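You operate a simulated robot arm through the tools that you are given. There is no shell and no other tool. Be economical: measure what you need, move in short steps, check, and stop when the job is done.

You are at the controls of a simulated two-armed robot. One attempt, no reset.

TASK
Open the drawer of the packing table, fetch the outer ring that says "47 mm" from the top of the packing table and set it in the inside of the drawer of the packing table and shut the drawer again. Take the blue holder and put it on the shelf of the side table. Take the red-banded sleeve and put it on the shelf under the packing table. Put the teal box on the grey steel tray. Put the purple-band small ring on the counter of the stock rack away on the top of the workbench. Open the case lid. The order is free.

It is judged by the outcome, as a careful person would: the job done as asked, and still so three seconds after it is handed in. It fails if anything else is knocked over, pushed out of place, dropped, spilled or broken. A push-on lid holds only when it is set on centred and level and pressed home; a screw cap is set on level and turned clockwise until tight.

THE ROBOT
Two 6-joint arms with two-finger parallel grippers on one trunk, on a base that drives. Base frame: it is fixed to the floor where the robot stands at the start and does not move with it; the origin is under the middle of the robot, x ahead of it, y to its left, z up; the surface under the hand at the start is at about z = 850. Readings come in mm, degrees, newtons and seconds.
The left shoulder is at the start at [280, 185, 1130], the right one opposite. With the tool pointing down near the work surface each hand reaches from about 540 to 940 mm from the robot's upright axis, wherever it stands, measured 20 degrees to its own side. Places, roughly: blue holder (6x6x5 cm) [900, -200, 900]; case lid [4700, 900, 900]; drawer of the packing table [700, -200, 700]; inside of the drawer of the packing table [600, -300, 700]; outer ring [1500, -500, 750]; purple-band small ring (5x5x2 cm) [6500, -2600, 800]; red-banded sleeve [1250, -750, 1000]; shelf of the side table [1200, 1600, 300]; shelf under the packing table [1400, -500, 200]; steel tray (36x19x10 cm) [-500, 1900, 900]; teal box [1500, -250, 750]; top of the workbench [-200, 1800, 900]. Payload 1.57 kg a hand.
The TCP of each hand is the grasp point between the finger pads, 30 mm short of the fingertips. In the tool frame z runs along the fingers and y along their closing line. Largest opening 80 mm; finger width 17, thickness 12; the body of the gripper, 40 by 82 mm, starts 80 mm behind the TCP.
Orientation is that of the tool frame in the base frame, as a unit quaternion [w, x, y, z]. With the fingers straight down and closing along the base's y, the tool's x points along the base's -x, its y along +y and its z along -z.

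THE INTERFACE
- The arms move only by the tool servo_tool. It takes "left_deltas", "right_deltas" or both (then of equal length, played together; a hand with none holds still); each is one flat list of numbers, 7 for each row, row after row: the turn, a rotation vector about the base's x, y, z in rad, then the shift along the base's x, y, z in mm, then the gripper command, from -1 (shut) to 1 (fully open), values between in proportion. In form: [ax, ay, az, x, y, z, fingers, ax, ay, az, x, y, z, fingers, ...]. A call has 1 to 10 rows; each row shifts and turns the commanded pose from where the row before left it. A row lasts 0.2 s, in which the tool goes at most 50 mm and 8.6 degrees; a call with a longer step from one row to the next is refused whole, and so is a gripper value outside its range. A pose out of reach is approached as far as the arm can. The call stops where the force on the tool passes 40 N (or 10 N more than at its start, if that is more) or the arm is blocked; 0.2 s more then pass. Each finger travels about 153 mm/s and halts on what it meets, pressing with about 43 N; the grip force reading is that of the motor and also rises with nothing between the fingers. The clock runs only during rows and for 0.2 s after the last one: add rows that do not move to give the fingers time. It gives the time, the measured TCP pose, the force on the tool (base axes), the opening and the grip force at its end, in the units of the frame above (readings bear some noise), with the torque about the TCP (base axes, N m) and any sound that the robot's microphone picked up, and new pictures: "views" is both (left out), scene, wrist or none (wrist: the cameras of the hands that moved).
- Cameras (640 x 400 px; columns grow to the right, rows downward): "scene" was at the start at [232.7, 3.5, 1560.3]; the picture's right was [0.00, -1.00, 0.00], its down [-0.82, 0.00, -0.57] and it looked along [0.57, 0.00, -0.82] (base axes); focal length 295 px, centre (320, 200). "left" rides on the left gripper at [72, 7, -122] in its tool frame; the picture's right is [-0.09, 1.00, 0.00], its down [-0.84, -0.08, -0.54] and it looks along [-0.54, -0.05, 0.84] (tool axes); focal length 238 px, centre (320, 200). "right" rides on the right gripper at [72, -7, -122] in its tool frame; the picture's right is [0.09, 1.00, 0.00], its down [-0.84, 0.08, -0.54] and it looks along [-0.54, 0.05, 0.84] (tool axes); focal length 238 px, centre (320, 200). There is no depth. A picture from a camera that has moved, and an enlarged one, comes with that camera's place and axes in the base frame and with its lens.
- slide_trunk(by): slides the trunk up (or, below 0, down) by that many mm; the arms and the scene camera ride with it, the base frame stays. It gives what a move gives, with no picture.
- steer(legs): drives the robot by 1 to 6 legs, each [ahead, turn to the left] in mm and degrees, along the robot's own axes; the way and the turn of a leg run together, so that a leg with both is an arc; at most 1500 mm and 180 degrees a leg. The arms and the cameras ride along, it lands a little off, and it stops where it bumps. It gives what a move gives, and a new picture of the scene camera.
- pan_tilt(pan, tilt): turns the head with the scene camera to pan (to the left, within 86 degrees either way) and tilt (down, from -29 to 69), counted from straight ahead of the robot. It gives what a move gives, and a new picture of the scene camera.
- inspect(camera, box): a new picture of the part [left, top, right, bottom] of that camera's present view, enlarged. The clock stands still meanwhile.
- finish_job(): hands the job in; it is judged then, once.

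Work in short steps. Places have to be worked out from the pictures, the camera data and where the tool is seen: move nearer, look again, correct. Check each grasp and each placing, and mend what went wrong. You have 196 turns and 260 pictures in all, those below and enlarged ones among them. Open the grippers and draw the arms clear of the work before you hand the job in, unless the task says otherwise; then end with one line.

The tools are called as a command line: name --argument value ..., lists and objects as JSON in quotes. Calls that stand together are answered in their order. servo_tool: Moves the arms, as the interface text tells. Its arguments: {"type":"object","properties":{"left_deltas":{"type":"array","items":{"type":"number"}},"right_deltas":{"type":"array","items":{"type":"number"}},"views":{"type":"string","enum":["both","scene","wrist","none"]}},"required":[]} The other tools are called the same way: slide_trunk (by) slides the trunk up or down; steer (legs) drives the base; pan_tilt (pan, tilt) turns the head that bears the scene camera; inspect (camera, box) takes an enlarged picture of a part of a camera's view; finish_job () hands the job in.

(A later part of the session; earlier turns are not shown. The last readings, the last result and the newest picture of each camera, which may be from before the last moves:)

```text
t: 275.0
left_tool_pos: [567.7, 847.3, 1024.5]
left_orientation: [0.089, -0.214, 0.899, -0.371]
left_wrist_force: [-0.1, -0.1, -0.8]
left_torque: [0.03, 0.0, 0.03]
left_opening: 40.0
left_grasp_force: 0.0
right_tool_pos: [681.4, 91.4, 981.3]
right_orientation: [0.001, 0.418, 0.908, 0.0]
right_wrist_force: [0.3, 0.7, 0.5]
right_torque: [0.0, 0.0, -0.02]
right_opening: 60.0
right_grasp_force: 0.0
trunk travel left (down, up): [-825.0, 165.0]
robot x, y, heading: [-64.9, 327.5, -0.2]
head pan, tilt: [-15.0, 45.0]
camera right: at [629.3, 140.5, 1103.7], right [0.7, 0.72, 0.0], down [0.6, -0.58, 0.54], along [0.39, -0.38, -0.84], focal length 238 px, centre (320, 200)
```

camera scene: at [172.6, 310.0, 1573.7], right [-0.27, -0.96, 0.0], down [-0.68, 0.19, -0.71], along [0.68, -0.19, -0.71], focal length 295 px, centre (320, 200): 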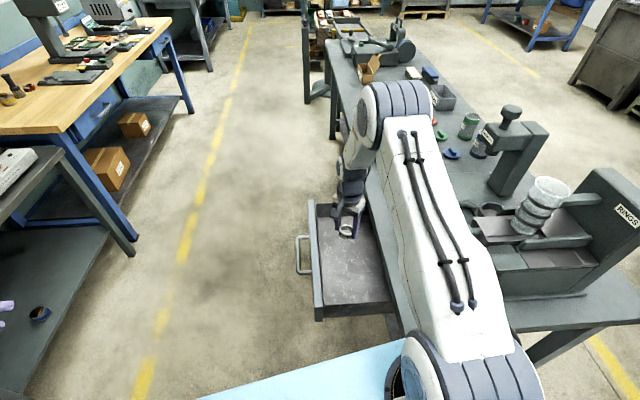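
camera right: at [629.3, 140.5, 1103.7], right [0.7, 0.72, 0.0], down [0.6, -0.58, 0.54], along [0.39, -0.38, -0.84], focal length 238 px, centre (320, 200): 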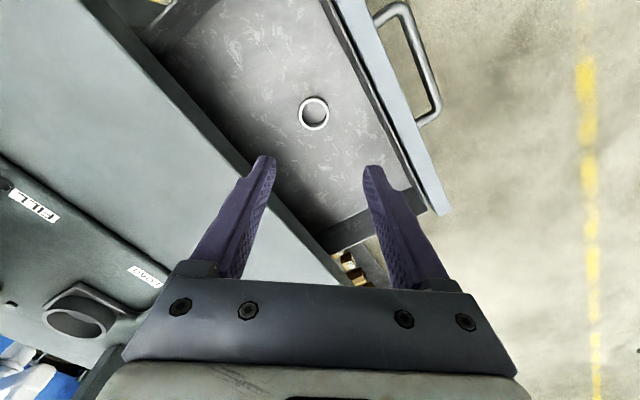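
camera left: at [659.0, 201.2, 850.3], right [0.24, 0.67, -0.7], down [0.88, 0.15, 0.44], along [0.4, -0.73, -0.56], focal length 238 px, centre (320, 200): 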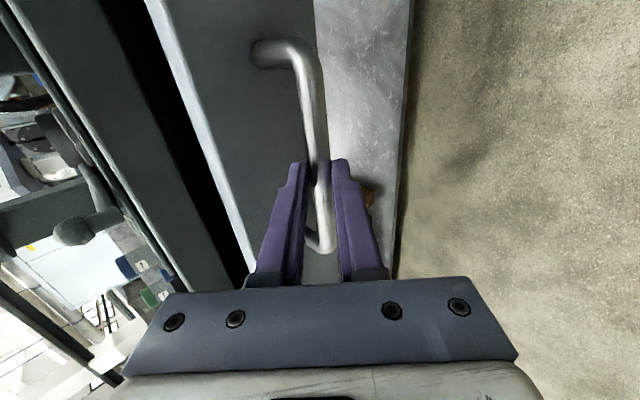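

Ring is in the drawer. Now position the closed right hand outside the handle to push the drawer shut.

servo_tool --right_deltas '[0, 0, -0.13, 13.4, 42, 0, -0.5, 0, 0, -0.13, 13.4, 42, 0, -1, 0, 0, -0.13, 13.4, 42, 0, -1, 0, 0, -0.13, 13.4, 42, 0, -1, 0, 0, -0.13, 13.4, 42, 0, -1, 0, 0, -0.13, 0, 5, -40, -1, 0, 0, -0.13, 0, 0, -45, -1, 0, 0, 0, 0, 0, -45, -1, 0, 0, 0, 0, 0, -45, -1, 0, 0, 0, 0, 0, -41, -1]' --views "both"

```text
t: 277.2
left_tool_pos: [566.4, 848.3, 1024.5]
left_orientation: [0.089, -0.213, 0.899, -0.371]
left_wrist_force: [-0.1, 1.1, -0.4]
left_torque: [0.04, 0.01, -0.01]
left_opening: 39.7
left_grasp_force: 0.0
right_tool_pos: [747.9, 306.5, 764.7]
right_orientation: [0.001, 0.774, 0.634, 0.0]
right_wrist_force: [0.4, -0.3, -0.2]
right_torque: [0.04, 0.0, -0.02]
right_opening: 0.0
right_grasp_force: 21.6
trunk travel left (down, up): [-825.0, 165.0]
robot x, y, heading: [-65.6, 330.7, -0.4]
head pan, tilt: [-15.0, 45.0]
camera scene: at [172.7, 310.0, 1573.7], right [-0.27, -0.96, 0.0], down [-0.68, 0.19, -0.71], along [0.68, -0.19, -0.71], focal length 295 px, centre (320, 200)
camera right: at [754.4, 378.9, 887.9], right [0.99, -0.11, 0.0], down [-0.09, -0.83, 0.54], along [-0.06, -0.54, -0.84], focal length 238 px, centre (320, 200)
```

scene: 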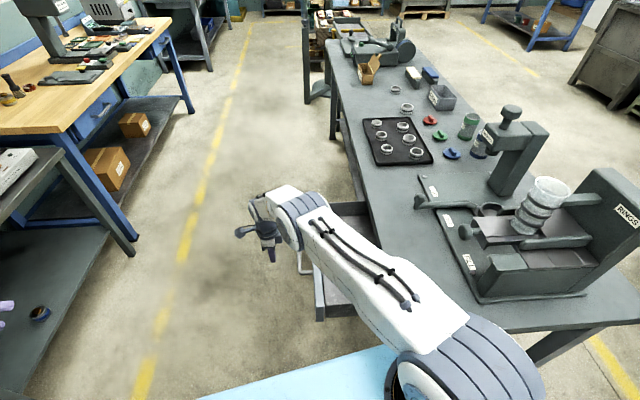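
right: 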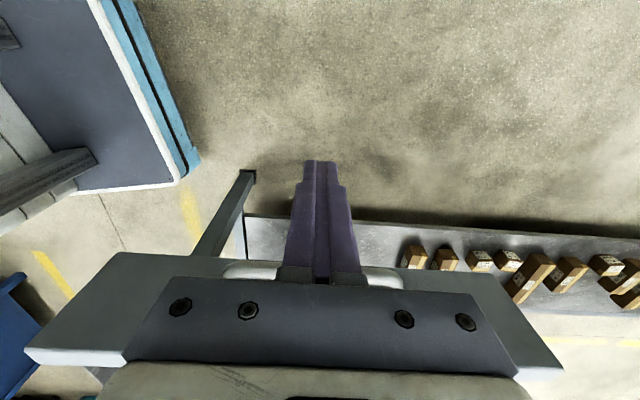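

Handle is centred behind the fingers. Push the drawer in.

servo_tool --right_deltas '[0, 0, 0, -6, -30, 0, -1, 0, 0, 0, -6, -30, 0, -1, 0, 0, 0, -6, -30, 0, -1, 0, 0, 0, -6, -30, 0, -1, 0, 0, 0, -6, -30, 0, -1, 0, 0, 0, -6, -30, 0, -1, 0, 0, 0, -6, -30, 0, -1, 0, 0, 0, -6, -30, 0, -1]' --views "both"

```text
t: 279.0
left_tool_pos: [567.2, 847.2, 1024.4]
left_orientation: [0.088, -0.214, 0.899, -0.371]
left_wrist_force: [-0.2, -1.0, -0.4]
left_torque: [0.02, 0.02, -0.04]
left_opening: 40.1
left_grasp_force: 0.1
right_tool_pos: [703.9, 62.3, 763.1]
right_orientation: [0.001, 0.774, 0.633, -0.001]
right_wrist_force: [-0.1, 0.3, -0.8]
right_torque: [0.03, -0.02, 0.01]
right_opening: 0.0
right_grasp_force: 21.5
trunk travel left (down, up): [-825.0, 165.0]
robot x, y, heading: [-63.4, 330.9, -0.4]
head pan, tilt: [-15.0, 45.0]
camera scene: at [172.8, 310.0, 1573.6], right [-0.27, -0.96, 0.0], down [-0.68, 0.19, -0.71], along [0.68, -0.19, -0.71], focal length 295 px, centre (320, 200)
camera right: at [710.9, 135.3, 884.8], right [0.99, -0.11, 0.0], down [-0.09, -0.83, 0.54], along [-0.06, -0.54, -0.84], focal length 238 px, centre (320, 200)
```

scene: 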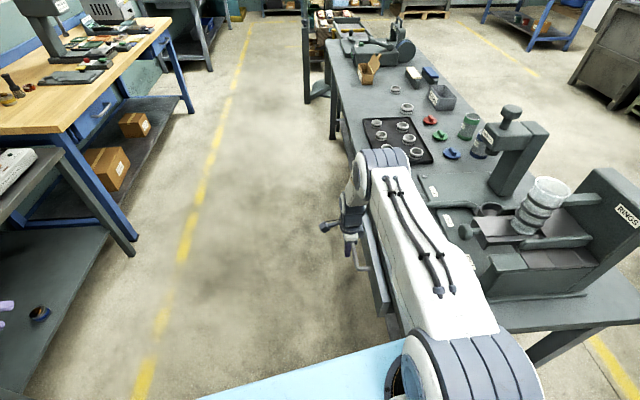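
right: 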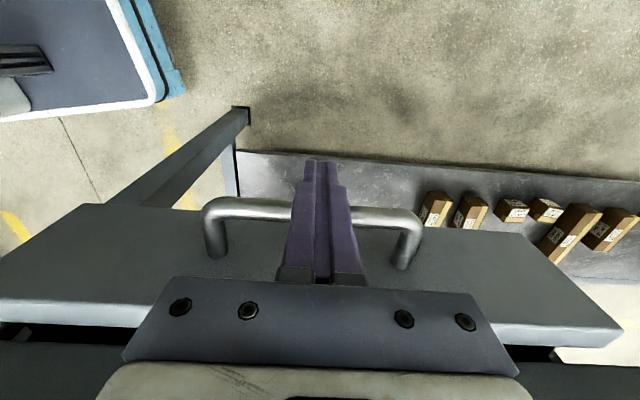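

servo_tool --right_deltas '[0, 0, 0, -3, -15, 0, -1, 0, 0, 0, -3, -15, 0, -1, 0, 0, 0, -2, -8, 0, -1, 0, 0, 0, -1, -6, 0, -1, 0, 0, 0, -1, -6, 0, -1, 0, 0, 0, -1, -5, 0, -1]' --views "both"

```text
t: 280.4
left_tool_pos: [565.5, 850.0, 1025.3]
left_orientation: [0.089, -0.213, 0.899, -0.371]
left_wrist_force: [1.0, 0.1, 0.1]
left_torque: [-0.03, -0.01, -0.02]
left_opening: 39.9
left_grasp_force: 0.0
right_tool_pos: [694.1, 17.0, 762.9]
right_orientation: [-0.001, 0.773, 0.634, 0.0]
right_wrist_force: [0.4, 4.8, 2.6]
right_torque: [-0.49, 0.06, -0.11]
right_opening: 0.1
right_grasp_force: 21.4
trunk travel left (down, up): [-825.0, 165.0]
robot x, y, heading: [-69.1, 330.3, -0.2]
head pan, tilt: [-15.0, 45.0]
stopped in row 6 (right hand): the force on the tool passed its limit at 47 N (the readings are from after the stop); the commanded pose is now the measured one
camera scene: at [172.7, 311.3, 1573.6], right [-0.26, -0.96, 0.0], down [-0.68, 0.19, -0.71], along [0.68, -0.19, -0.71], focal length 295 px, centre (320, 200)
camera right: at [700.4, 89.0, 885.9], right [0.99, -0.1, 0.0], down [-0.09, -0.84, 0.54], along [-0.06, -0.54, -0.84], focal length 238 px, centre (320, 200)
```

scene: 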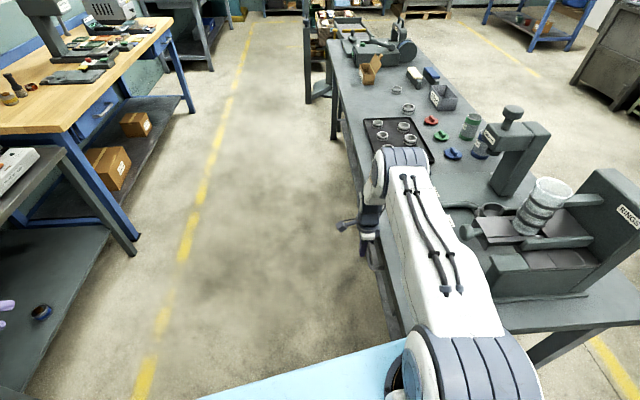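
right: 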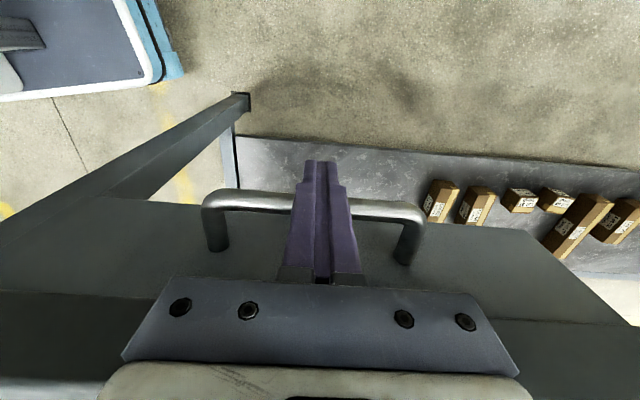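

Drawer is shut. Retract both hands to travel poses.

servo_tool --right_deltas '[0, 0, 0, 6, 30, 0, -1, 0, 0, 0, 6, 30, 15, -1, 0, 0, 0, 3, 20, 40, -1, 0, 0, 0.145, -25, 0, 42, -1, 0, 0, 0.145, -25, 0, 42, -1, 0, 0, 0.145, -25, 0, 42, 0, 0, 0, 0.145, -25, 0, 42, 1, 0, 0, 0.145, -25, 0, 42, 1, 0, 0, 0.145, -25, 0, 42, 1, 0, 0, 0.145, -25, 0, 42, 1]' --left_deltas '[0.1143, 0.0577, 0, -6, -20, 10, 0, 0.1143, 0.0577, 0, -6, -30, 10, 0, 0.1143, 0.0577, 0, -6, -30, 10, 0, 0.1143, 0.0577, 0, -6, -30, 10, 0, 0.1143, 0.0577, 0, -6, -30, 10, 0, 0.1143, 0.0577, 0, -6, -30, 10, 0, 0, 0, -0.118, -6, -30, 10, 0, 0, 0, -0.118, -6, -30, 10, 0, 0, 0, -0.118, -6, -30, 10, 0, 0, 0, -0.118, -6, -30, 10, 1]' --views "scene"

pan_tilt --pan 0 --tilt 15

inspect --camera "scene" --box '[200, 80, 440, 240]'

```text
t: 282.6
left_tool_pos: [505.5, 556.5, 1122.8]
left_orientation: [0.001, 0.004, 1.0, -0.007]
left_wrist_force: [0.1, -0.1, -0.6]
left_torque: [0.05, 0.0, 0.0]
left_opening: 79.9
left_grasp_force: 0.1
right_tool_pos: [532.2, 94.7, 1107.0]
right_orientation: [0.0, 0.366, 0.931, -0.001]
right_wrist_force: [0.1, -0.1, -0.3]
right_torque: [0.04, 0.02, 0.0]
right_opening: 80.1
right_grasp_force: 0.1
trunk travel left (down, up): [-825.0, 165.0]
robot x, y, heading: [-64.6, 329.3, -0.5]
head pan, tilt: [-15.0, 45.0]
camera scene: at [173.0, 310.8, 1573.6], right [-0.27, -0.96, 0.0], down [-0.68, 0.19, -0.71], along [0.68, -0.19, -0.71], focal length 295 px, centre (320, 200)
```

scene: 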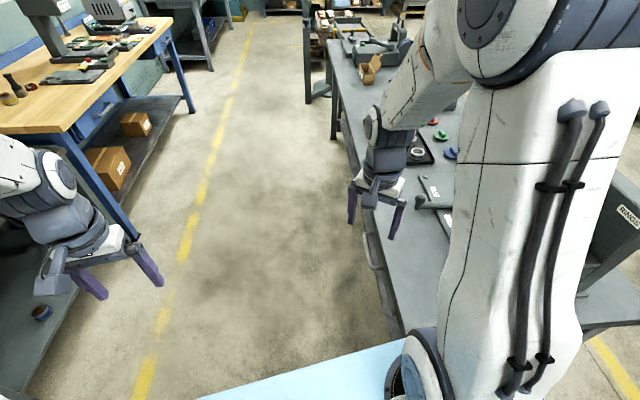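

```text
t: 283.6
left_tool_pos: [505.4, 556.7, 1122.2]
left_orientation: [0.0, 0.003, 1.0, -0.007]
left_wrist_force: [0.0, 0.1, -1.3]
left_torque: [0.01, 0.0, -0.02]
left_opening: 79.9
left_grasp_force: 0.1
right_tool_pos: [533.3, 95.4, 1107.1]
right_orientation: [0.0, 0.367, 0.93, 0.0]
right_wrist_force: [-0.3, 0.1, 0.6]
right_torque: [0.0, 0.01, 0.02]
right_opening: 80.1
right_grasp_force: 0.0
trunk travel left (down, up): [-825.0, 165.0]
robot x, y, heading: [-65.0, 330.6, -0.6]
head pan, tilt: [0.0, 15.0]
camera scene: at [187.8, 331.5, 1620.3], right [-0.01, -1.0, 0.0], down [-0.26, 0.0, -0.97], along [0.97, -0.01, -0.26], focal length 295 px, centre (320, 200)
```

scene: 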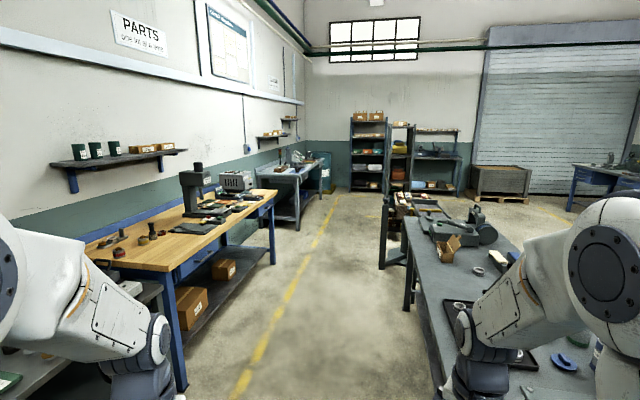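

```text
2.50 times, centred on (320, 160) of scene
camera zoom: at [187.8, 331.5, 1620.3], right [-0.01, -1.0, 0.0], down [-0.26, 0.0, -0.97], along [0.97, -0.01, -0.26], focal length 737 px, centre (320, 300)
```

zoom: 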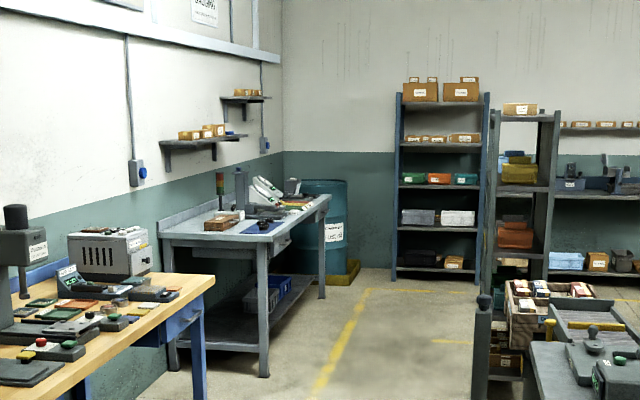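

Now head up the aisle (room axes are yawed about -11°) toward the case.

steer --legs '[[0, 14], [990, 0], [0, -24], [1200, 0], [1200, 0]]'

pan_tilt --pan 35 --tilt 25

```text
t: 302.0
left_tool_pos: [3808.6, 196.3, 1121.4]
left_orientation: [-0.001, 0.108, 0.994, -0.008]
left_wrist_force: [-0.2, 0.4, 0.0]
left_torque: [-0.02, 0.0, 0.0]
left_opening: 80.1
left_grasp_force: 0.1
right_tool_pos: [3740.5, -261.9, 1107.1]
right_orientation: [0.0, 0.463, 0.886, -0.001]
right_wrist_force: [-0.4, 0.0, 0.7]
right_torque: [-0.02, -0.02, 0.01]
right_opening: 80.2
right_grasp_force: 0.1
trunk travel left (down, up): [-825.0, 165.0]
robot x, y, heading: [3207.6, 91.2, -12.4]
head pan, tilt: [0.0, 15.0]
camera scene: at [3451.2, 42.0, 1620.5], right [-0.22, -0.98, 0.0], down [-0.25, 0.06, -0.97], along [0.94, -0.21, -0.26], focal length 295 px, centre (320, 200)
```

scene: 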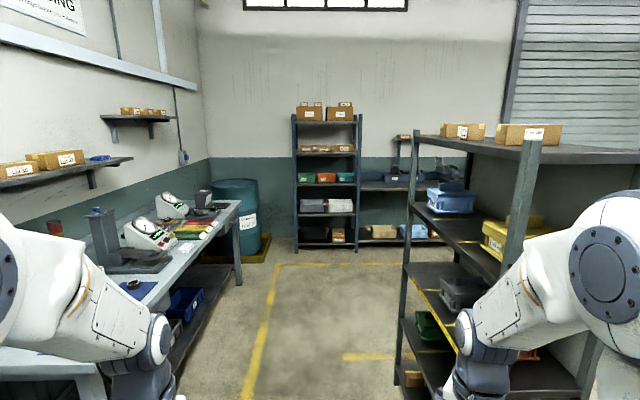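

```text
t: 303.0
left_tool_pos: [3809.5, 194.5, 1123.4]
left_orientation: [0.0, 0.106, 0.994, -0.007]
left_wrist_force: [-0.8, 0.2, 0.2]
left_torque: [-0.01, -0.04, 0.03]
left_opening: 79.9
left_grasp_force: 0.0
right_tool_pos: [3740.9, -262.8, 1107.8]
right_orientation: [-0.001, 0.462, 0.887, -0.001]
right_wrist_force: [-1.0, 0.4, -0.3]
right_torque: [0.0, 0.02, 0.04]
right_opening: 79.8
right_grasp_force: 0.0
trunk travel left (down, up): [-825.0, 165.0]
robot x, y, heading: [3206.8, 94.9, -12.6]
head pan, tilt: [35.0, 25.0]
camera scene: at [3445.2, 97.3, 1604.2], right [0.38, -0.92, 0.0], down [-0.39, -0.16, -0.91], along [0.84, 0.35, -0.42], focal length 295 px, centre (320, 200)
```

scene: 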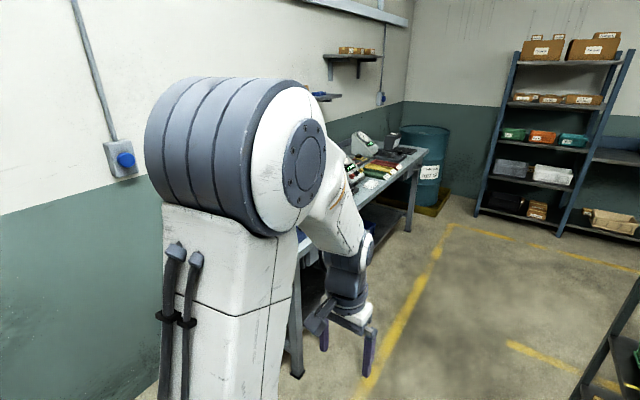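

Drive to face the bench with the case.

steer --legs '[[0, 14], [1280, 0], [0, 75]]'

pan_tilt --pan 0 --tilt 40

```text
t: 313.6
left_tool_pos: [4419.2, 719.4, 1123.6]
left_orientation: [0.004, -0.607, 0.795, -0.004]
left_wrist_force: [0.7, -0.2, 0.7]
left_torque: [0.03, 0.01, -0.03]
left_opening: 79.9
left_grasp_force: 0.2
right_tool_pos: [4872.6, 626.2, 1107.5]
right_orientation: [0.001, -0.275, 0.961, -0.001]
right_wrist_force: [0.2, 0.7, 0.1]
right_torque: [0.0, 0.02, 0.07]
right_opening: 80.2
right_grasp_force: 0.1
trunk travel left (down, up): [-825.0, 165.0]
robot x, y, heading: [4495.7, 106.6, 74.7]
head pan, tilt: [35.0, 25.0]
camera scene: at [4502.1, 353.2, 1604.2], right [0.94, 0.34, 0.0], down [0.14, -0.4, -0.91], along [-0.3, 0.85, -0.42], focal length 295 px, centre (320, 200)
```

scene: 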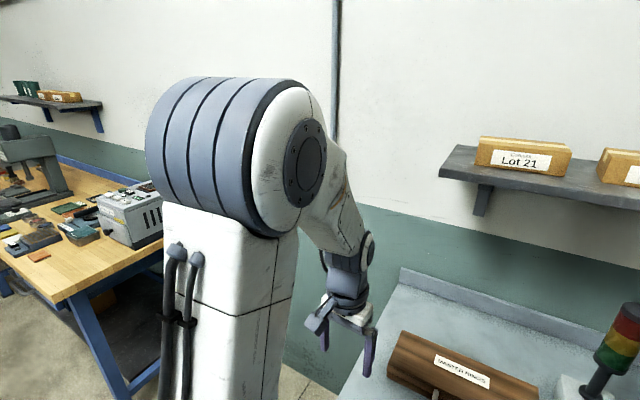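

```text
t: 314.6
left_tool_pos: [4418.5, 718.7, 1124.0]
left_orientation: [0.005, -0.607, 0.795, -0.005]
left_wrist_force: [0.1, -0.5, -0.6]
left_torque: [-0.01, 0.03, 0.02]
left_opening: 80.0
left_grasp_force: 0.0
right_tool_pos: [4873.5, 626.9, 1106.6]
right_orientation: [0.001, -0.275, 0.961, -0.001]
right_wrist_force: [0.4, 0.3, -0.1]
right_torque: [0.01, 0.0, -0.03]
right_opening: 80.2
right_grasp_force: 0.1
trunk travel left (down, up): [-825.0, 165.0]
robot x, y, heading: [4490.4, 111.5, 74.9]
head pan, tilt: [0.0, 40.0]
camera scene: at [4555.5, 348.5, 1580.9], right [0.96, -0.26, 0.0], down [-0.17, -0.62, -0.77], along [0.2, 0.74, -0.64], focal length 295 px, centre (320, 200)
```

scene: 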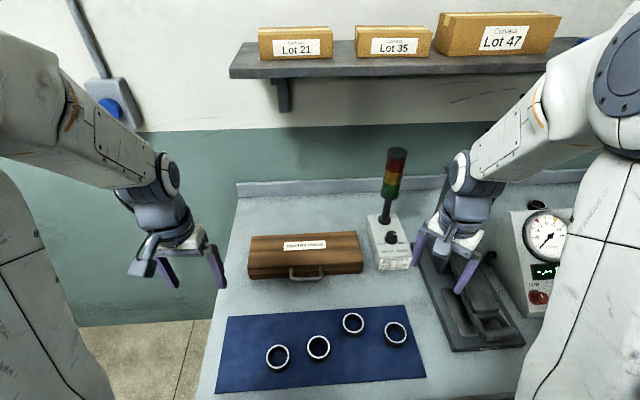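

inspect --camera "scene" --box '[225, 210, 385, 300]'

```text
4.00 times, centred on (305, 255) of scene
camera zoom: at [4555.5, 348.5, 1580.9], right [0.96, -0.26, 0.0], down [-0.17, -0.62, -0.77], along [0.2, 0.74, -0.64], focal length 1180 px, centre (380, -20)
```

zoom: 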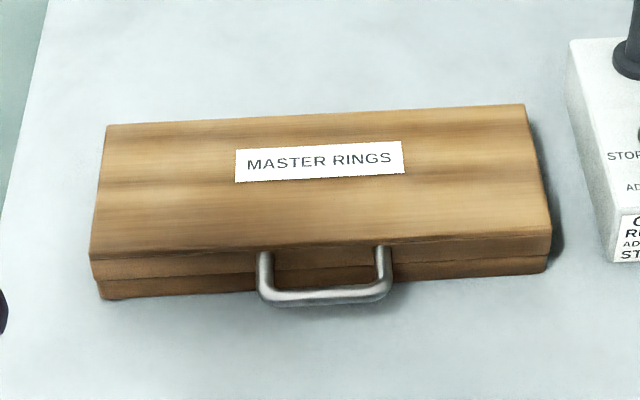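

A wooden case "MASTER RINGS" with a handle on the lid's front. Bring the left hand over the handle, closing across it.

servo_tool --left_deltas '[0, 0, -0.149, 22, 6, -5, 0.5, 0, 0, -0.149, 22, 6, -5, 0.5, 0, 0, -0.149, 22, 6, -5, 0.5, 0, 0, -0.149, 22, 6, -5, 0.5, 0, 0, -0.149, 22, 6, -5, 0.5, 0, 0, -0.149, 22, 6, -5, 0.5, 0, 0, -0.149, 22, 6, -5, 0.5, 0, 0, -0.149, 22, 6, -5, 0.5, 0, 0, -0.149, 22, 6, -5, 0.5, 0, 0, -0.149, 22, 6, -5, 0.5]' --views "both"

```text
t: 316.8
left_tool_pos: [4640.7, 779.8, 1071.0]
left_orientation: [-0.001, 0.095, 0.995, -0.007]
left_wrist_force: [-0.4, 0.0, -0.6]
left_torque: [-0.02, -0.01, 0.05]
left_opening: 60.1
left_grasp_force: 0.1
right_tool_pos: [4872.1, 626.7, 1108.2]
right_orientation: [0.0, -0.275, 0.962, -0.002]
right_wrist_force: [-0.7, -0.7, -0.1]
right_torque: [0.03, 0.0, -0.02]
right_opening: 79.9
right_grasp_force: 0.1
trunk travel left (down, up): [-825.0, 165.0]
robot x, y, heading: [4490.5, 109.3, 74.7]
head pan, tilt: [0.0, 40.0]
camera scene: at [4555.5, 348.4, 1580.9], right [0.96, -0.26, 0.0], down [-0.17, -0.62, -0.77], along [0.2, 0.74, -0.64], focal length 295 px, centre (320, 200)
camera left: at [4572.0, 802.1, 1191.9], right [0.28, 0.96, -0.01], down [0.81, -0.23, 0.54], along [0.52, -0.16, -0.84], focal length 238 px, centre (320, 200)
```

scene: 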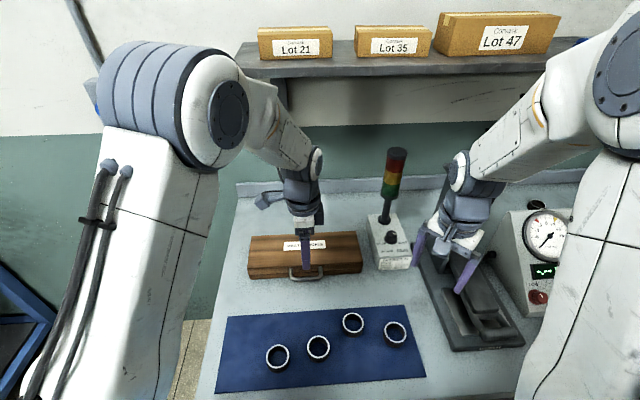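
left: 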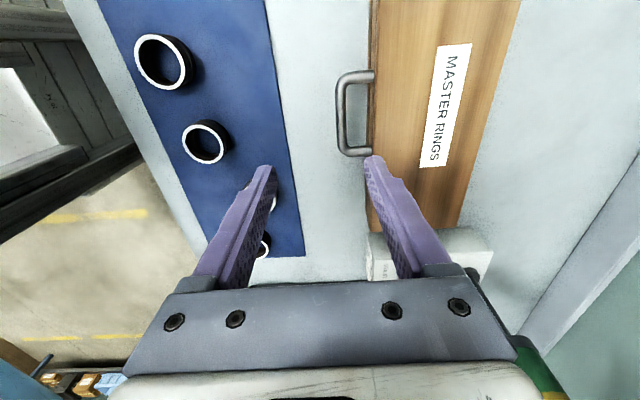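

Handle bar triangulated at (4639,805,917). Move over it with a 24 mm opening and descend partway.

servo_tool --left_deltas '[0, 0, 0, -2, 25, 0, -0.4, 0, 0, 0, 0, 0, -35, -0.4, 0, 0, 0, 0, 0, -40, -0.4, 0, 0, 0, 0, 0, -20, -0.4]' --views "wrist"

```text
t: 317.8
left_tool_pos: [4634.3, 801.7, 978.3]
left_orientation: [0.0, 0.093, 0.996, -0.007]
left_wrist_force: [-1.1, 0.7, -0.7]
left_torque: [-0.03, 0.01, 0.01]
left_opening: 23.8
left_grasp_force: 0.1
right_tool_pos: [4873.4, 626.8, 1108.1]
right_orientation: [0.0, -0.275, 0.962, -0.001]
right_wrist_force: [0.6, 0.0, 0.0]
right_torque: [-0.01, 0.02, 0.01]
right_opening: 80.1
right_grasp_force: 0.0
trunk travel left (down, up): [-825.0, 165.0]
robot x, y, heading: [4489.1, 106.5, 74.8]
head pan, tilt: [0.0, 40.0]
camera left: at [4566.1, 823.1, 1098.5], right [0.28, 0.96, -0.01], down [0.81, -0.22, 0.54], along [0.52, -0.16, -0.84], focal length 238 px, centre (320, 200)
```

left: 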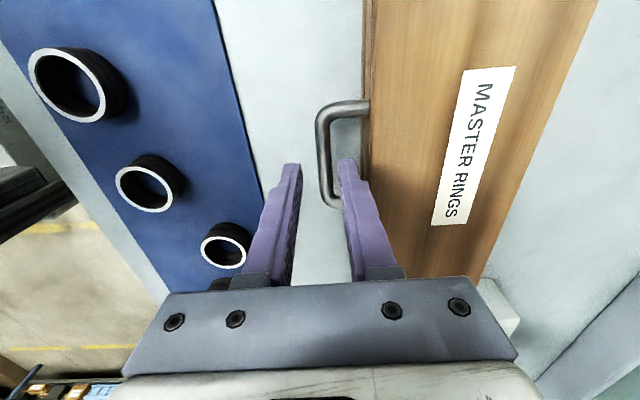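

servo_tool --left_deltas '[0, 0, 0, 1, 4, -6, -0.4, 0, 0, 0, 0, 0, -20, -0.4, 0, 0, 0, 0, 0, -20, -0.4]' --views "wrist"

```text
t: 318.6
left_tool_pos: [4637.2, 805.9, 932.8]
left_orientation: [0.001, 0.093, 0.996, -0.007]
left_wrist_force: [0.6, 0.0, -0.6]
left_torque: [-0.03, 0.03, 0.0]
left_opening: 23.9
left_grasp_force: 0.0
right_tool_pos: [4872.1, 626.1, 1107.5]
right_orientation: [0.0, -0.275, 0.962, -0.001]
right_wrist_force: [0.0, 0.5, 0.8]
right_torque: [-0.01, -0.04, -0.05]
right_opening: 79.9
right_grasp_force: 0.1
trunk travel left (down, up): [-825.0, 165.0]
robot x, y, heading: [4491.5, 107.4, 74.9]
head pan, tilt: [0.0, 40.0]
camera left: at [4568.7, 827.4, 1053.5], right [0.28, 0.96, -0.01], down [0.81, -0.22, 0.54], along [0.52, -0.16, -0.84], focal length 238 px, centre (320, 200)
```

left: 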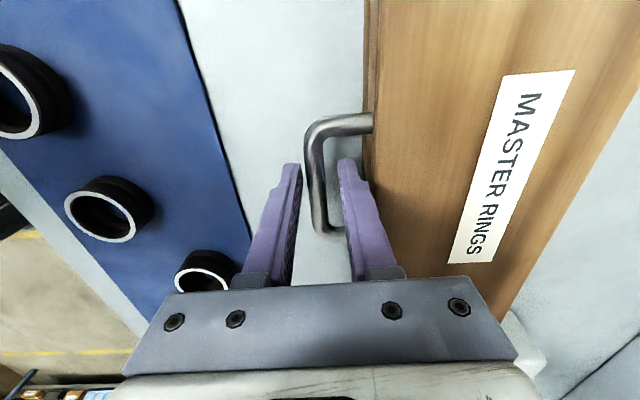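

servo_tool --left_deltas '[0, 0, 0, 0, 0, 0, -1, 0, 0, 0, 0, 0, 0, -1]' --views "wrist"

```text
t: 319.2
left_tool_pos: [4636.7, 804.0, 932.5]
left_orientation: [-0.001, 0.094, 0.996, -0.008]
left_wrist_force: [-0.3, -9.9, 2.3]
left_torque: [-0.16, -0.06, 0.26]
left_opening: 11.8
left_grasp_force: 29.2
right_tool_pos: [4872.9, 626.2, 1106.9]
right_orientation: [0.0, -0.275, 0.961, 0.0]
right_wrist_force: [0.3, 0.1, 0.1]
right_torque: [-0.02, 0.0, -0.01]
right_opening: 79.9
right_grasp_force: 0.1
trunk travel left (down, up): [-825.0, 165.0]
robot x, y, heading: [4490.7, 105.3, 74.5]
head pan, tilt: [0.0, 40.0]
camera left: at [4568.5, 826.1, 1053.5], right [0.28, 0.96, -0.02], down [0.81, -0.22, 0.54], along [0.52, -0.16, -0.84], focal length 238 px, centre (320, 200)
```

left: 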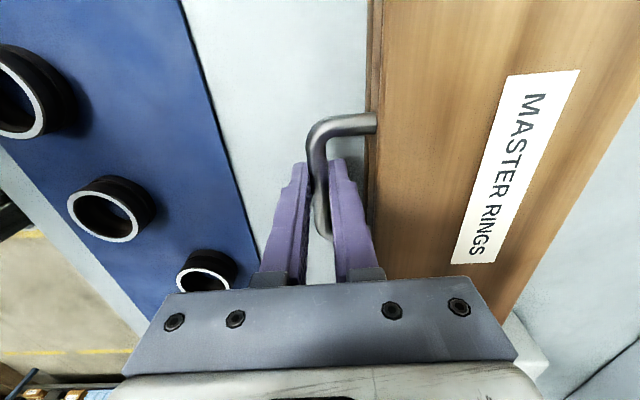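

Gripped. Trace the lid's opening arc about its rear hinge, first ~50°.

servo_tool --left_deltas '[0, 0, 0, 0.7, 3.8, 26.6, -1, 0, 0, 0, 1.6, 8.2, 25.5, -1, 0, 0, 0, 2.4, 12.5, 23.7, -1, 0, 0, 0, 3.2, 16.3, 21.1, -1, 0, 0, 0, 3.8, 19.7, 17.9, -1]' --views "both"

```text
t: 320.4
left_tool_pos: [4650.0, 870.1, 1048.0]
left_orientation: [0.002, 0.095, 0.995, -0.005]
left_wrist_force: [-0.6, 9.0, -12.2]
left_torque: [0.16, -0.09, 0.09]
left_opening: 11.7
left_grasp_force: 28.7
right_tool_pos: [4872.2, 627.4, 1107.9]
right_orientation: [0.0, -0.275, 0.961, -0.002]
right_wrist_force: [-0.9, 1.3, 1.2]
right_torque: [0.03, -0.04, 0.01]
right_opening: 80.1
right_grasp_force: 0.1
trunk travel left (down, up): [-825.0, 165.0]
robot x, y, heading: [4489.4, 108.0, 74.8]
head pan, tilt: [0.0, 40.0]
camera scene: at [4555.6, 349.5, 1580.4], right [0.96, -0.26, 0.0], down [-0.17, -0.62, -0.77], along [0.2, 0.74, -0.64], focal length 295 px, centre (320, 200)
camera left: at [4581.4, 891.5, 1167.8], right [0.28, 0.96, -0.01], down [0.81, -0.23, 0.54], along [0.52, -0.16, -0.84], focal length 238 px, centre (320, 200)
```

scene: 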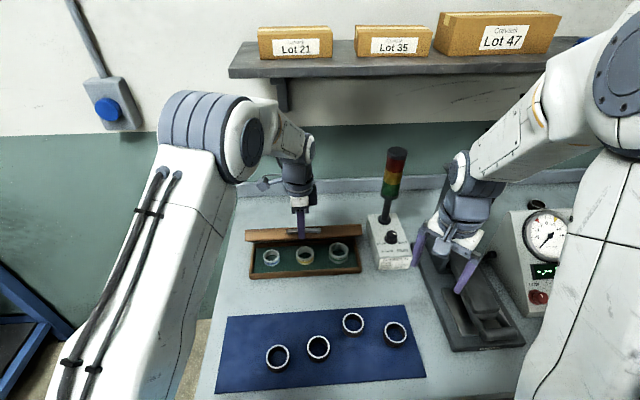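
left: 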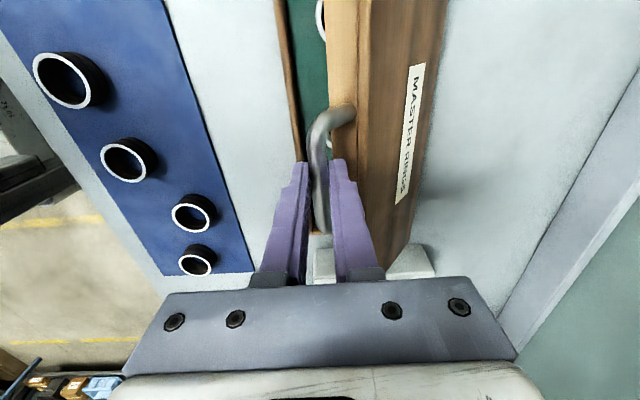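

Smooth. Continue past vertical to about 100°.

servo_tool --left_deltas '[0, 0, 0, 4.4, 22.4, 14.1, -1, 0, 0, 0, 4.8, 24.5, 10, -1, 0, 0, 0, 5, 25.8, 5.4, -1, 0, 0, 0, 5.1, 26.4, 0.8, -1]' --views "both"

```text
t: 321.4
left_tool_pos: [4670.5, 969.9, 1074.4]
left_orientation: [0.001, 0.094, 0.995, -0.009]
left_wrist_force: [2.2, 0.5, -6.9]
left_torque: [0.04, -0.3, -0.21]
left_opening: 11.6
left_grasp_force: 29.4
right_tool_pos: [4873.4, 626.3, 1107.0]
right_orientation: [0.0, -0.275, 0.961, -0.001]
right_wrist_force: [-0.3, -0.7, -0.4]
right_torque: [0.02, 0.02, -0.01]
right_opening: 80.1
right_grasp_force: 0.1
trunk travel left (down, up): [-825.0, 165.0]
robot x, y, heading: [4487.9, 107.1, 74.5]
head pan, tilt: [0.0, 40.0]
camera scene: at [4555.8, 348.7, 1580.9], right [0.96, -0.27, 0.0], down [-0.17, -0.62, -0.77], along [0.2, 0.74, -0.64], focal length 295 px, centre (320, 200)
camera left: at [4601.6, 992.4, 1196.2], right [0.28, 0.96, -0.02], down [0.81, -0.22, 0.54], along [0.52, -0.17, -0.84], focal length 238 px, centre (320, 200)
```

scene: 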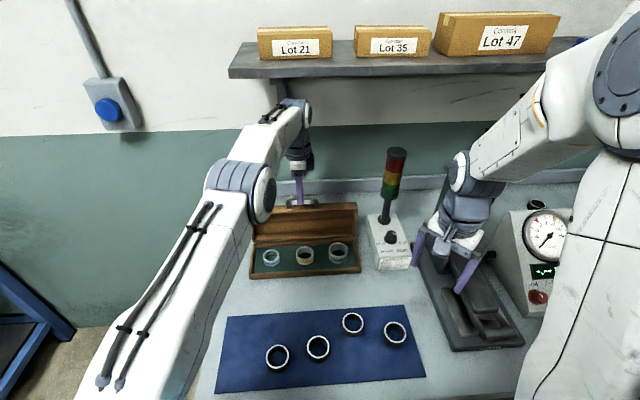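
left: 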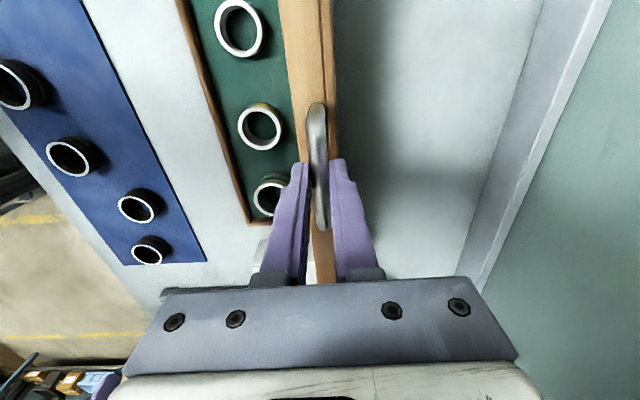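

Lid is slightly past vertical and the wrist nears the wall shelf. Loosen the grip slightly and see which way it leans.

servo_tool --left_deltas '[0, 0, 0, 0, 0, 0, -0.35, 0, 0, 0, 0, 0, 0, -0.35]' --views "wrist"

inspect --camera "scene" --box '[220, 60, 380, 290]'

```text
t: 322.0
left_tool_pos: [4667.2, 971.7, 1078.8]
left_orientation: [0.001, 0.093, 0.996, -0.008]
left_wrist_force: [0.6, -0.2, 0.6]
left_torque: [0.0, 0.02, 0.0]
left_opening: 26.6
left_grasp_force: 0.2
right_tool_pos: [4873.6, 627.0, 1108.8]
right_orientation: [-0.001, -0.275, 0.961, -0.001]
right_wrist_force: [-0.3, -0.1, -0.7]
right_torque: [0.02, -0.03, -0.01]
right_opening: 80.2
right_grasp_force: 0.0
trunk travel left (down, up): [-825.0, 165.0]
robot x, y, heading: [4492.2, 107.7, 74.4]
head pan, tilt: [0.0, 40.0]
camera left: at [4600.4, 992.9, 1197.9], right [0.28, 0.96, -0.01], down [0.81, -0.22, 0.54], along [0.52, -0.16, -0.84], focal length 238 px, centre (320, 200)
```

left: 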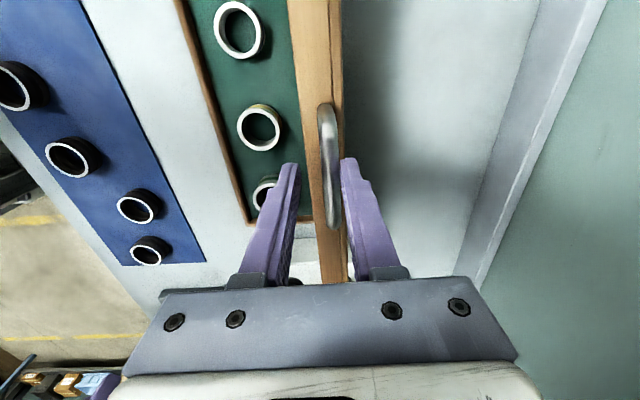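

```text
1.74 times, centred on (300, 175) of scene
camera zoom: at [4555.6, 348.5, 1580.9], right [0.96, -0.26, 0.0], down [-0.17, -0.62, -0.77], along [0.2, 0.74, -0.64], focal length 513 px, centre (355, 244)
```

zoom: 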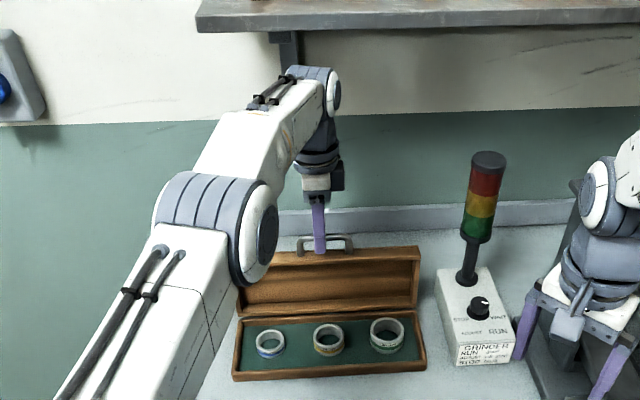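

It leans back (stays open). Let it go a bit further back with the hand following.

servo_tool --left_deltas '[0, 0, 0, 3, 14, 0, -0.35, 0, 0, 0, 3, 14, -2, -0.35, 0, 0, 0, 0, 0, 0, -0.35]' --views "wrist"

```text
t: 322.8
left_tool_pos: [4668.8, 975.5, 1076.7]
left_orientation: [0.0, 0.093, 0.996, -0.007]
left_wrist_force: [0.1, 1.3, 0.1]
left_torque: [-0.01, 0.0, -0.05]
left_opening: 26.3
left_grasp_force: 0.0
left hand out of reach, approached as far as the arm can: row 1, 2
right_tool_pos: [4873.0, 626.0, 1106.9]
right_orientation: [0.0, -0.275, 0.961, 0.0]
right_wrist_force: [0.6, 0.0, 0.0]
right_torque: [0.0, -0.01, 0.0]
right_opening: 80.1
right_grasp_force: 0.1
trunk travel left (down, up): [-825.0, 165.0]
robot x, y, heading: [4489.9, 109.3, 74.7]
head pan, tilt: [0.0, 40.0]
camera left: at [4600.7, 997.6, 1197.0], right [0.28, 0.96, -0.01], down [0.81, -0.22, 0.54], along [0.52, -0.16, -0.84], focal length 238 px, centre (320, 200)
```

left: 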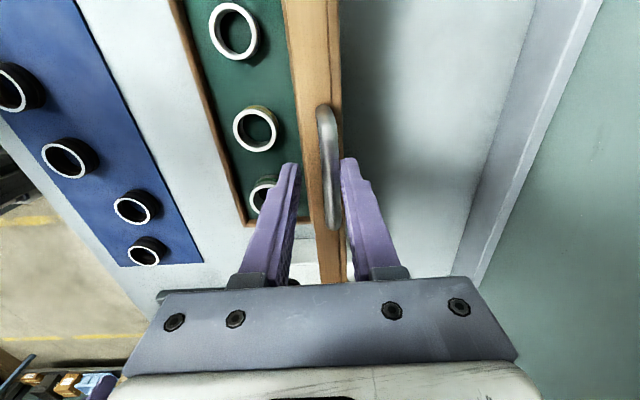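

At reach limit; open the fingers slowly so the lid settles back.

servo_tool --left_deltas '[0, 0, 0, 0, 0, 0, -0.2, 0, 0, 0, 0, 0, 0, 0, 0, 0, 0, 0, 0, 0, 0.2, 0, 0, 0, 0, 0, 0, 0.4]' --views "wrist"

```text
t: 323.8
left_tool_pos: [4669.0, 975.5, 1075.5]
left_orientation: [0.0, 0.093, 0.996, -0.007]
left_wrist_force: [1.0, 1.9, -0.2]
left_torque: [-0.01, 0.0, 0.01]
left_opening: 56.7
left_grasp_force: 0.0
right_tool_pos: [4872.4, 626.1, 1107.5]
right_orientation: [0.0, -0.275, 0.962, -0.001]
right_wrist_force: [-0.3, 0.0, -0.7]
right_torque: [-0.01, -0.01, 0.04]
right_opening: 79.9
right_grasp_force: 0.1
trunk travel left (down, up): [-825.0, 165.0]
robot x, y, heading: [4489.8, 111.0, 74.6]
head pan, tilt: [0.0, 40.0]
camera left: at [4600.7, 997.5, 1197.0], right [0.28, 0.96, -0.01], down [0.81, -0.22, 0.54], along [0.52, -0.16, -0.84], focal length 238 px, centre (320, 200)
```

left: 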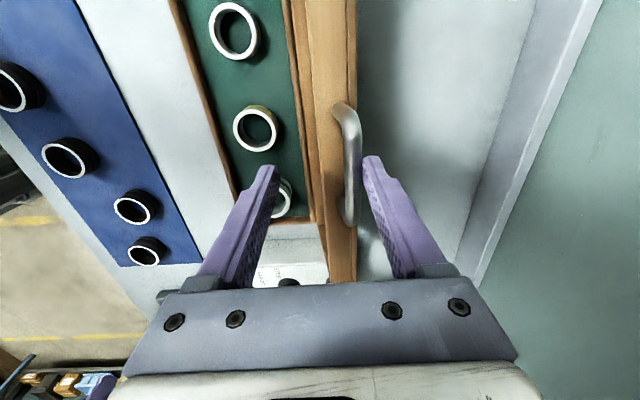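

servo_tool --left_deltas '[0, 0, 0, 0, 0, 0, 0.7, 0, 0, 0, 0, 0, 0, 1, 0, 0, 0, 0, -4, 0, 1, 0, 0, 0, 0, -3, 15, 1, 0, 0, 0, 0, -5, 25, 1, 0, 0, 0, 0, -10, 25, 1]' --views "both"

```text
t: 325.2
left_tool_pos: [4663.9, 951.9, 1121.4]
left_orientation: [-0.007, 0.092, 0.995, -0.025]
left_wrist_force: [0.7, -0.4, 0.7]
left_torque: [-0.01, 0.01, -0.01]
left_opening: 79.9
left_grasp_force: 0.2
right_tool_pos: [4872.9, 630.3, 1103.3]
right_orientation: [0.001, -0.275, 0.961, -0.002]
right_wrist_force: [-0.1, 0.0, 0.4]
right_torque: [0.0, -0.04, 0.03]
right_opening: 80.0
right_grasp_force: 0.0
trunk travel left (down, up): [-825.0, 165.0]
robot x, y, heading: [4492.7, 110.8, 74.6]
head pan, tilt: [0.0, 40.0]
camera scene: at [4554.9, 352.5, 1578.3], right [0.96, -0.26, 0.0], down [-0.17, -0.62, -0.76], along [0.2, 0.74, -0.64], focal length 295 px, centre (320, 200)
camera left: at [4596.4, 978.1, 1241.8], right [0.27, 0.96, -0.05], down [0.82, -0.2, 0.54], along [0.51, -0.19, -0.84], focal length 238 px, centre (320, 200)
```

scene: 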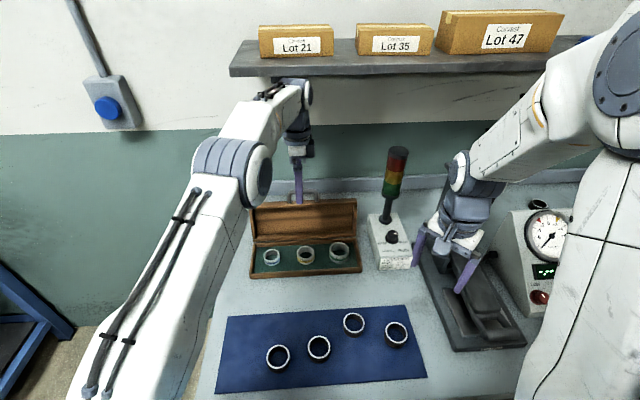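
left: 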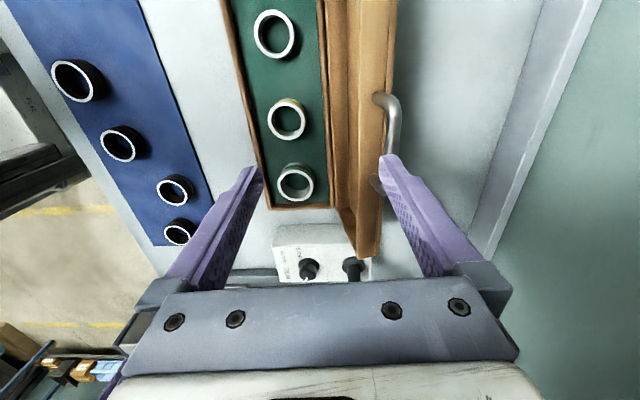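

The wrist seems to press lightly on the shelf; move the hand back toward the robot now.

servo_tool --left_deltas '[0, 0, 0, -6, -30, -6, 1, 0, 0, 0, -8, -40, 0, 1, 0, 0, 0, -8, -40, 0, 1, 0, 0, 0, -8, -40, 0, 1]' --views "both"

```text
t: 326.2
left_tool_pos: [4640.4, 799.2, 1135.6]
left_orientation: [0.0, 0.093, 0.996, -0.006]
left_wrist_force: [1.2, 0.1, 0.6]
left_torque: [0.01, -0.01, 0.01]
left_opening: 80.0
left_grasp_force: 0.1
right_tool_pos: [4872.5, 626.9, 1107.2]
right_orientation: [0.0, -0.275, 0.962, -0.001]
right_wrist_force: [-0.1, -0.6, -0.2]
right_torque: [-0.01, 0.01, 0.0]
right_opening: 79.9
right_grasp_force: 0.0
trunk travel left (down, up): [-825.0, 165.0]
robot x, y, heading: [4489.0, 108.3, 74.7]
head pan, tilt: [0.0, 40.0]
camera scene: at [4555.7, 348.9, 1580.9], right [0.96, -0.26, 0.0], down [-0.17, -0.62, -0.77], along [0.2, 0.74, -0.64], focal length 295 px, centre (320, 200)
camera left: at [4572.0, 821.4, 1255.9], right [0.28, 0.96, -0.01], down [0.81, -0.23, 0.54], along [0.52, -0.16, -0.84], focal length 238 px, centre (320, 200)
```

scene: 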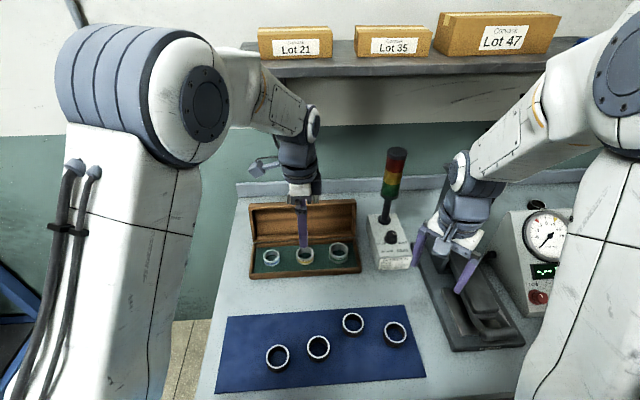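
left: 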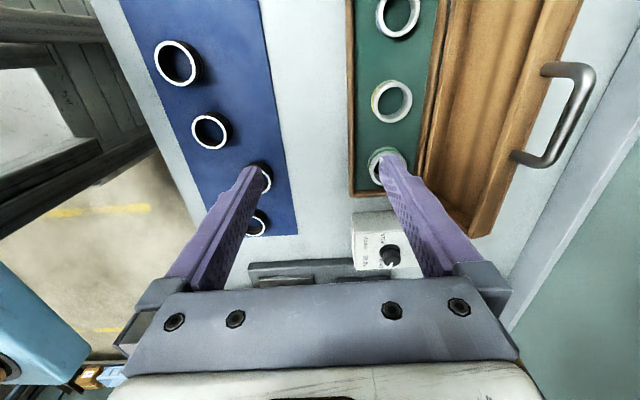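

Lid is open and stable. Restore the left hand to neutral, then scout toward the stock rack.

servo_tool --left_deltas '[0, 0, 0.149, -22, -8, 0, 1, 0, 0, 0.149, -22, -8, 0, 1, 0, 0, 0.149, -22, -8, 0, 1, 0, 0, 0.149, -22, -8, 0, 1, 0, 0, 0.149, -22, -8, 0, 1, 0, 0, 0.149, -22, -8, 0, 1, 0, 0, 0.149, -22, -8, 0, 1, 0, 0, 0.149, -22, -8, 0, 1, 0, 0, 0.149, -22, -8, 0, 1, 0, 0, 0.149, -22, -8, 0, 1]' --views "none"

steer --legs '[[-150, 0], [0, -120]]'

pan_tilt --pan 0 --tilt 15

```text
t: 328.4
left_tool_pos: [4421.3, 719.1, 1136.5]
left_orientation: [0.005, -0.607, 0.795, -0.005]
left_wrist_force: [0.1, -0.1, -0.1]
left_torque: [0.0, 0.02, 0.02]
left_opening: 79.9
left_grasp_force: 0.1
right_tool_pos: [4873.1, 627.3, 1107.2]
right_orientation: [0.0, -0.275, 0.961, -0.001]
right_wrist_force: [-0.3, -0.4, -1.9]
right_torque: [0.0, 0.02, -0.06]
right_opening: 80.1
right_grasp_force: 0.1
trunk travel left (down, up): [-825.0, 165.0]
robot x, y, heading: [4485.2, 109.6, 75.2]
head pan, tilt: [0.0, 40.0]
```

```text
t: 334.8
left_tool_pos: [5011.0, -291.7, 1136.3]
left_orientation: [-0.002, 0.39, 0.921, -0.007]
left_wrist_force: [-0.7, 0.5, 0.0]
left_torque: [0.03, 0.0, 0.02]
left_opening: 80.0
left_grasp_force: 0.0
right_tool_pos: [4701.2, -632.4, 1107.7]
right_orientation: [-0.001, 0.699, 0.715, -0.001]
right_wrist_force: [0.8, 0.0, 0.1]
right_torque: [0.0, 0.03, 0.0]
right_opening: 80.0
right_grasp_force: 0.0
trunk travel left (down, up): [-825.0, 165.0]
robot x, y, heading: [4450.3, -40.9, -46.2]
head pan, tilt: [0.0, 40.0]
camera scene: at [4620.4, -212.0, 1580.9], right [-0.72, -0.7, 0.0], down [-0.45, 0.46, -0.77], along [0.53, -0.55, -0.64], focal length 295 px, centre (320, 200)
```

scene: 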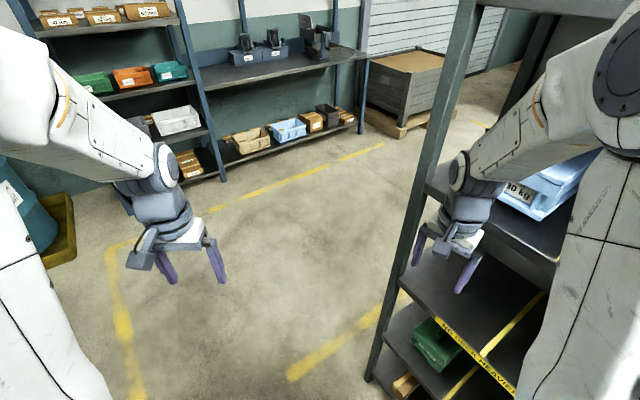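

```text
t: 335.7
left_tool_pos: [5010.9, -291.4, 1136.3]
left_orientation: [-0.002, 0.389, 0.921, -0.008]
left_wrist_force: [0.0, -1.6, 0.9]
left_torque: [-0.02, 0.02, 0.01]
left_opening: 80.0
left_grasp_force: 0.1
right_tool_pos: [4700.8, -631.9, 1108.1]
right_orientation: [0.0, 0.699, 0.715, 0.0]
right_wrist_force: [0.4, -0.2, -0.9]
right_torque: [-0.02, 0.01, 0.01]
right_opening: 79.8
right_grasp_force: 0.0
trunk travel left (down, up): [-825.0, 165.0]
robot x, y, heading: [4444.2, -36.4, -46.2]
head pan, tilt: [0.0, 15.0]
camera scene: at [4626.2, -218.1, 1620.4], right [-0.72, -0.7, 0.0], down [-0.18, 0.19, -0.97], along [0.67, -0.69, -0.26], focal length 295 px, centre (320, 200)
```

scene: 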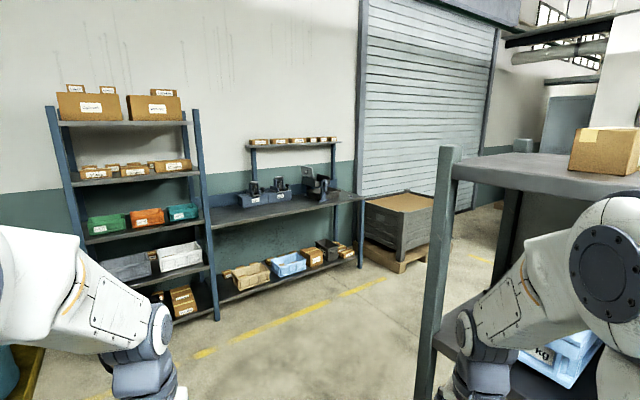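

inspect --camera "scene" --box '[200, 130, 370, 240]'

```text
3.64 times, centred on (285, 185) of scene
camera zoom: at [4626.2, -218.1, 1620.4], right [-0.72, -0.7, 0.0], down [-0.18, 0.19, -0.97], along [0.67, -0.69, -0.26], focal length 1072 px, centre (447, 254)
```

zoom: 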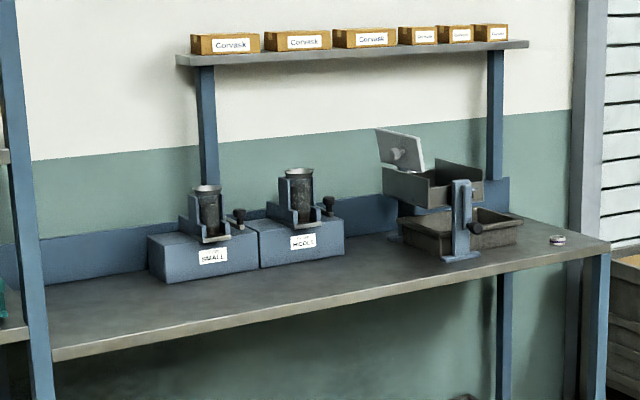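

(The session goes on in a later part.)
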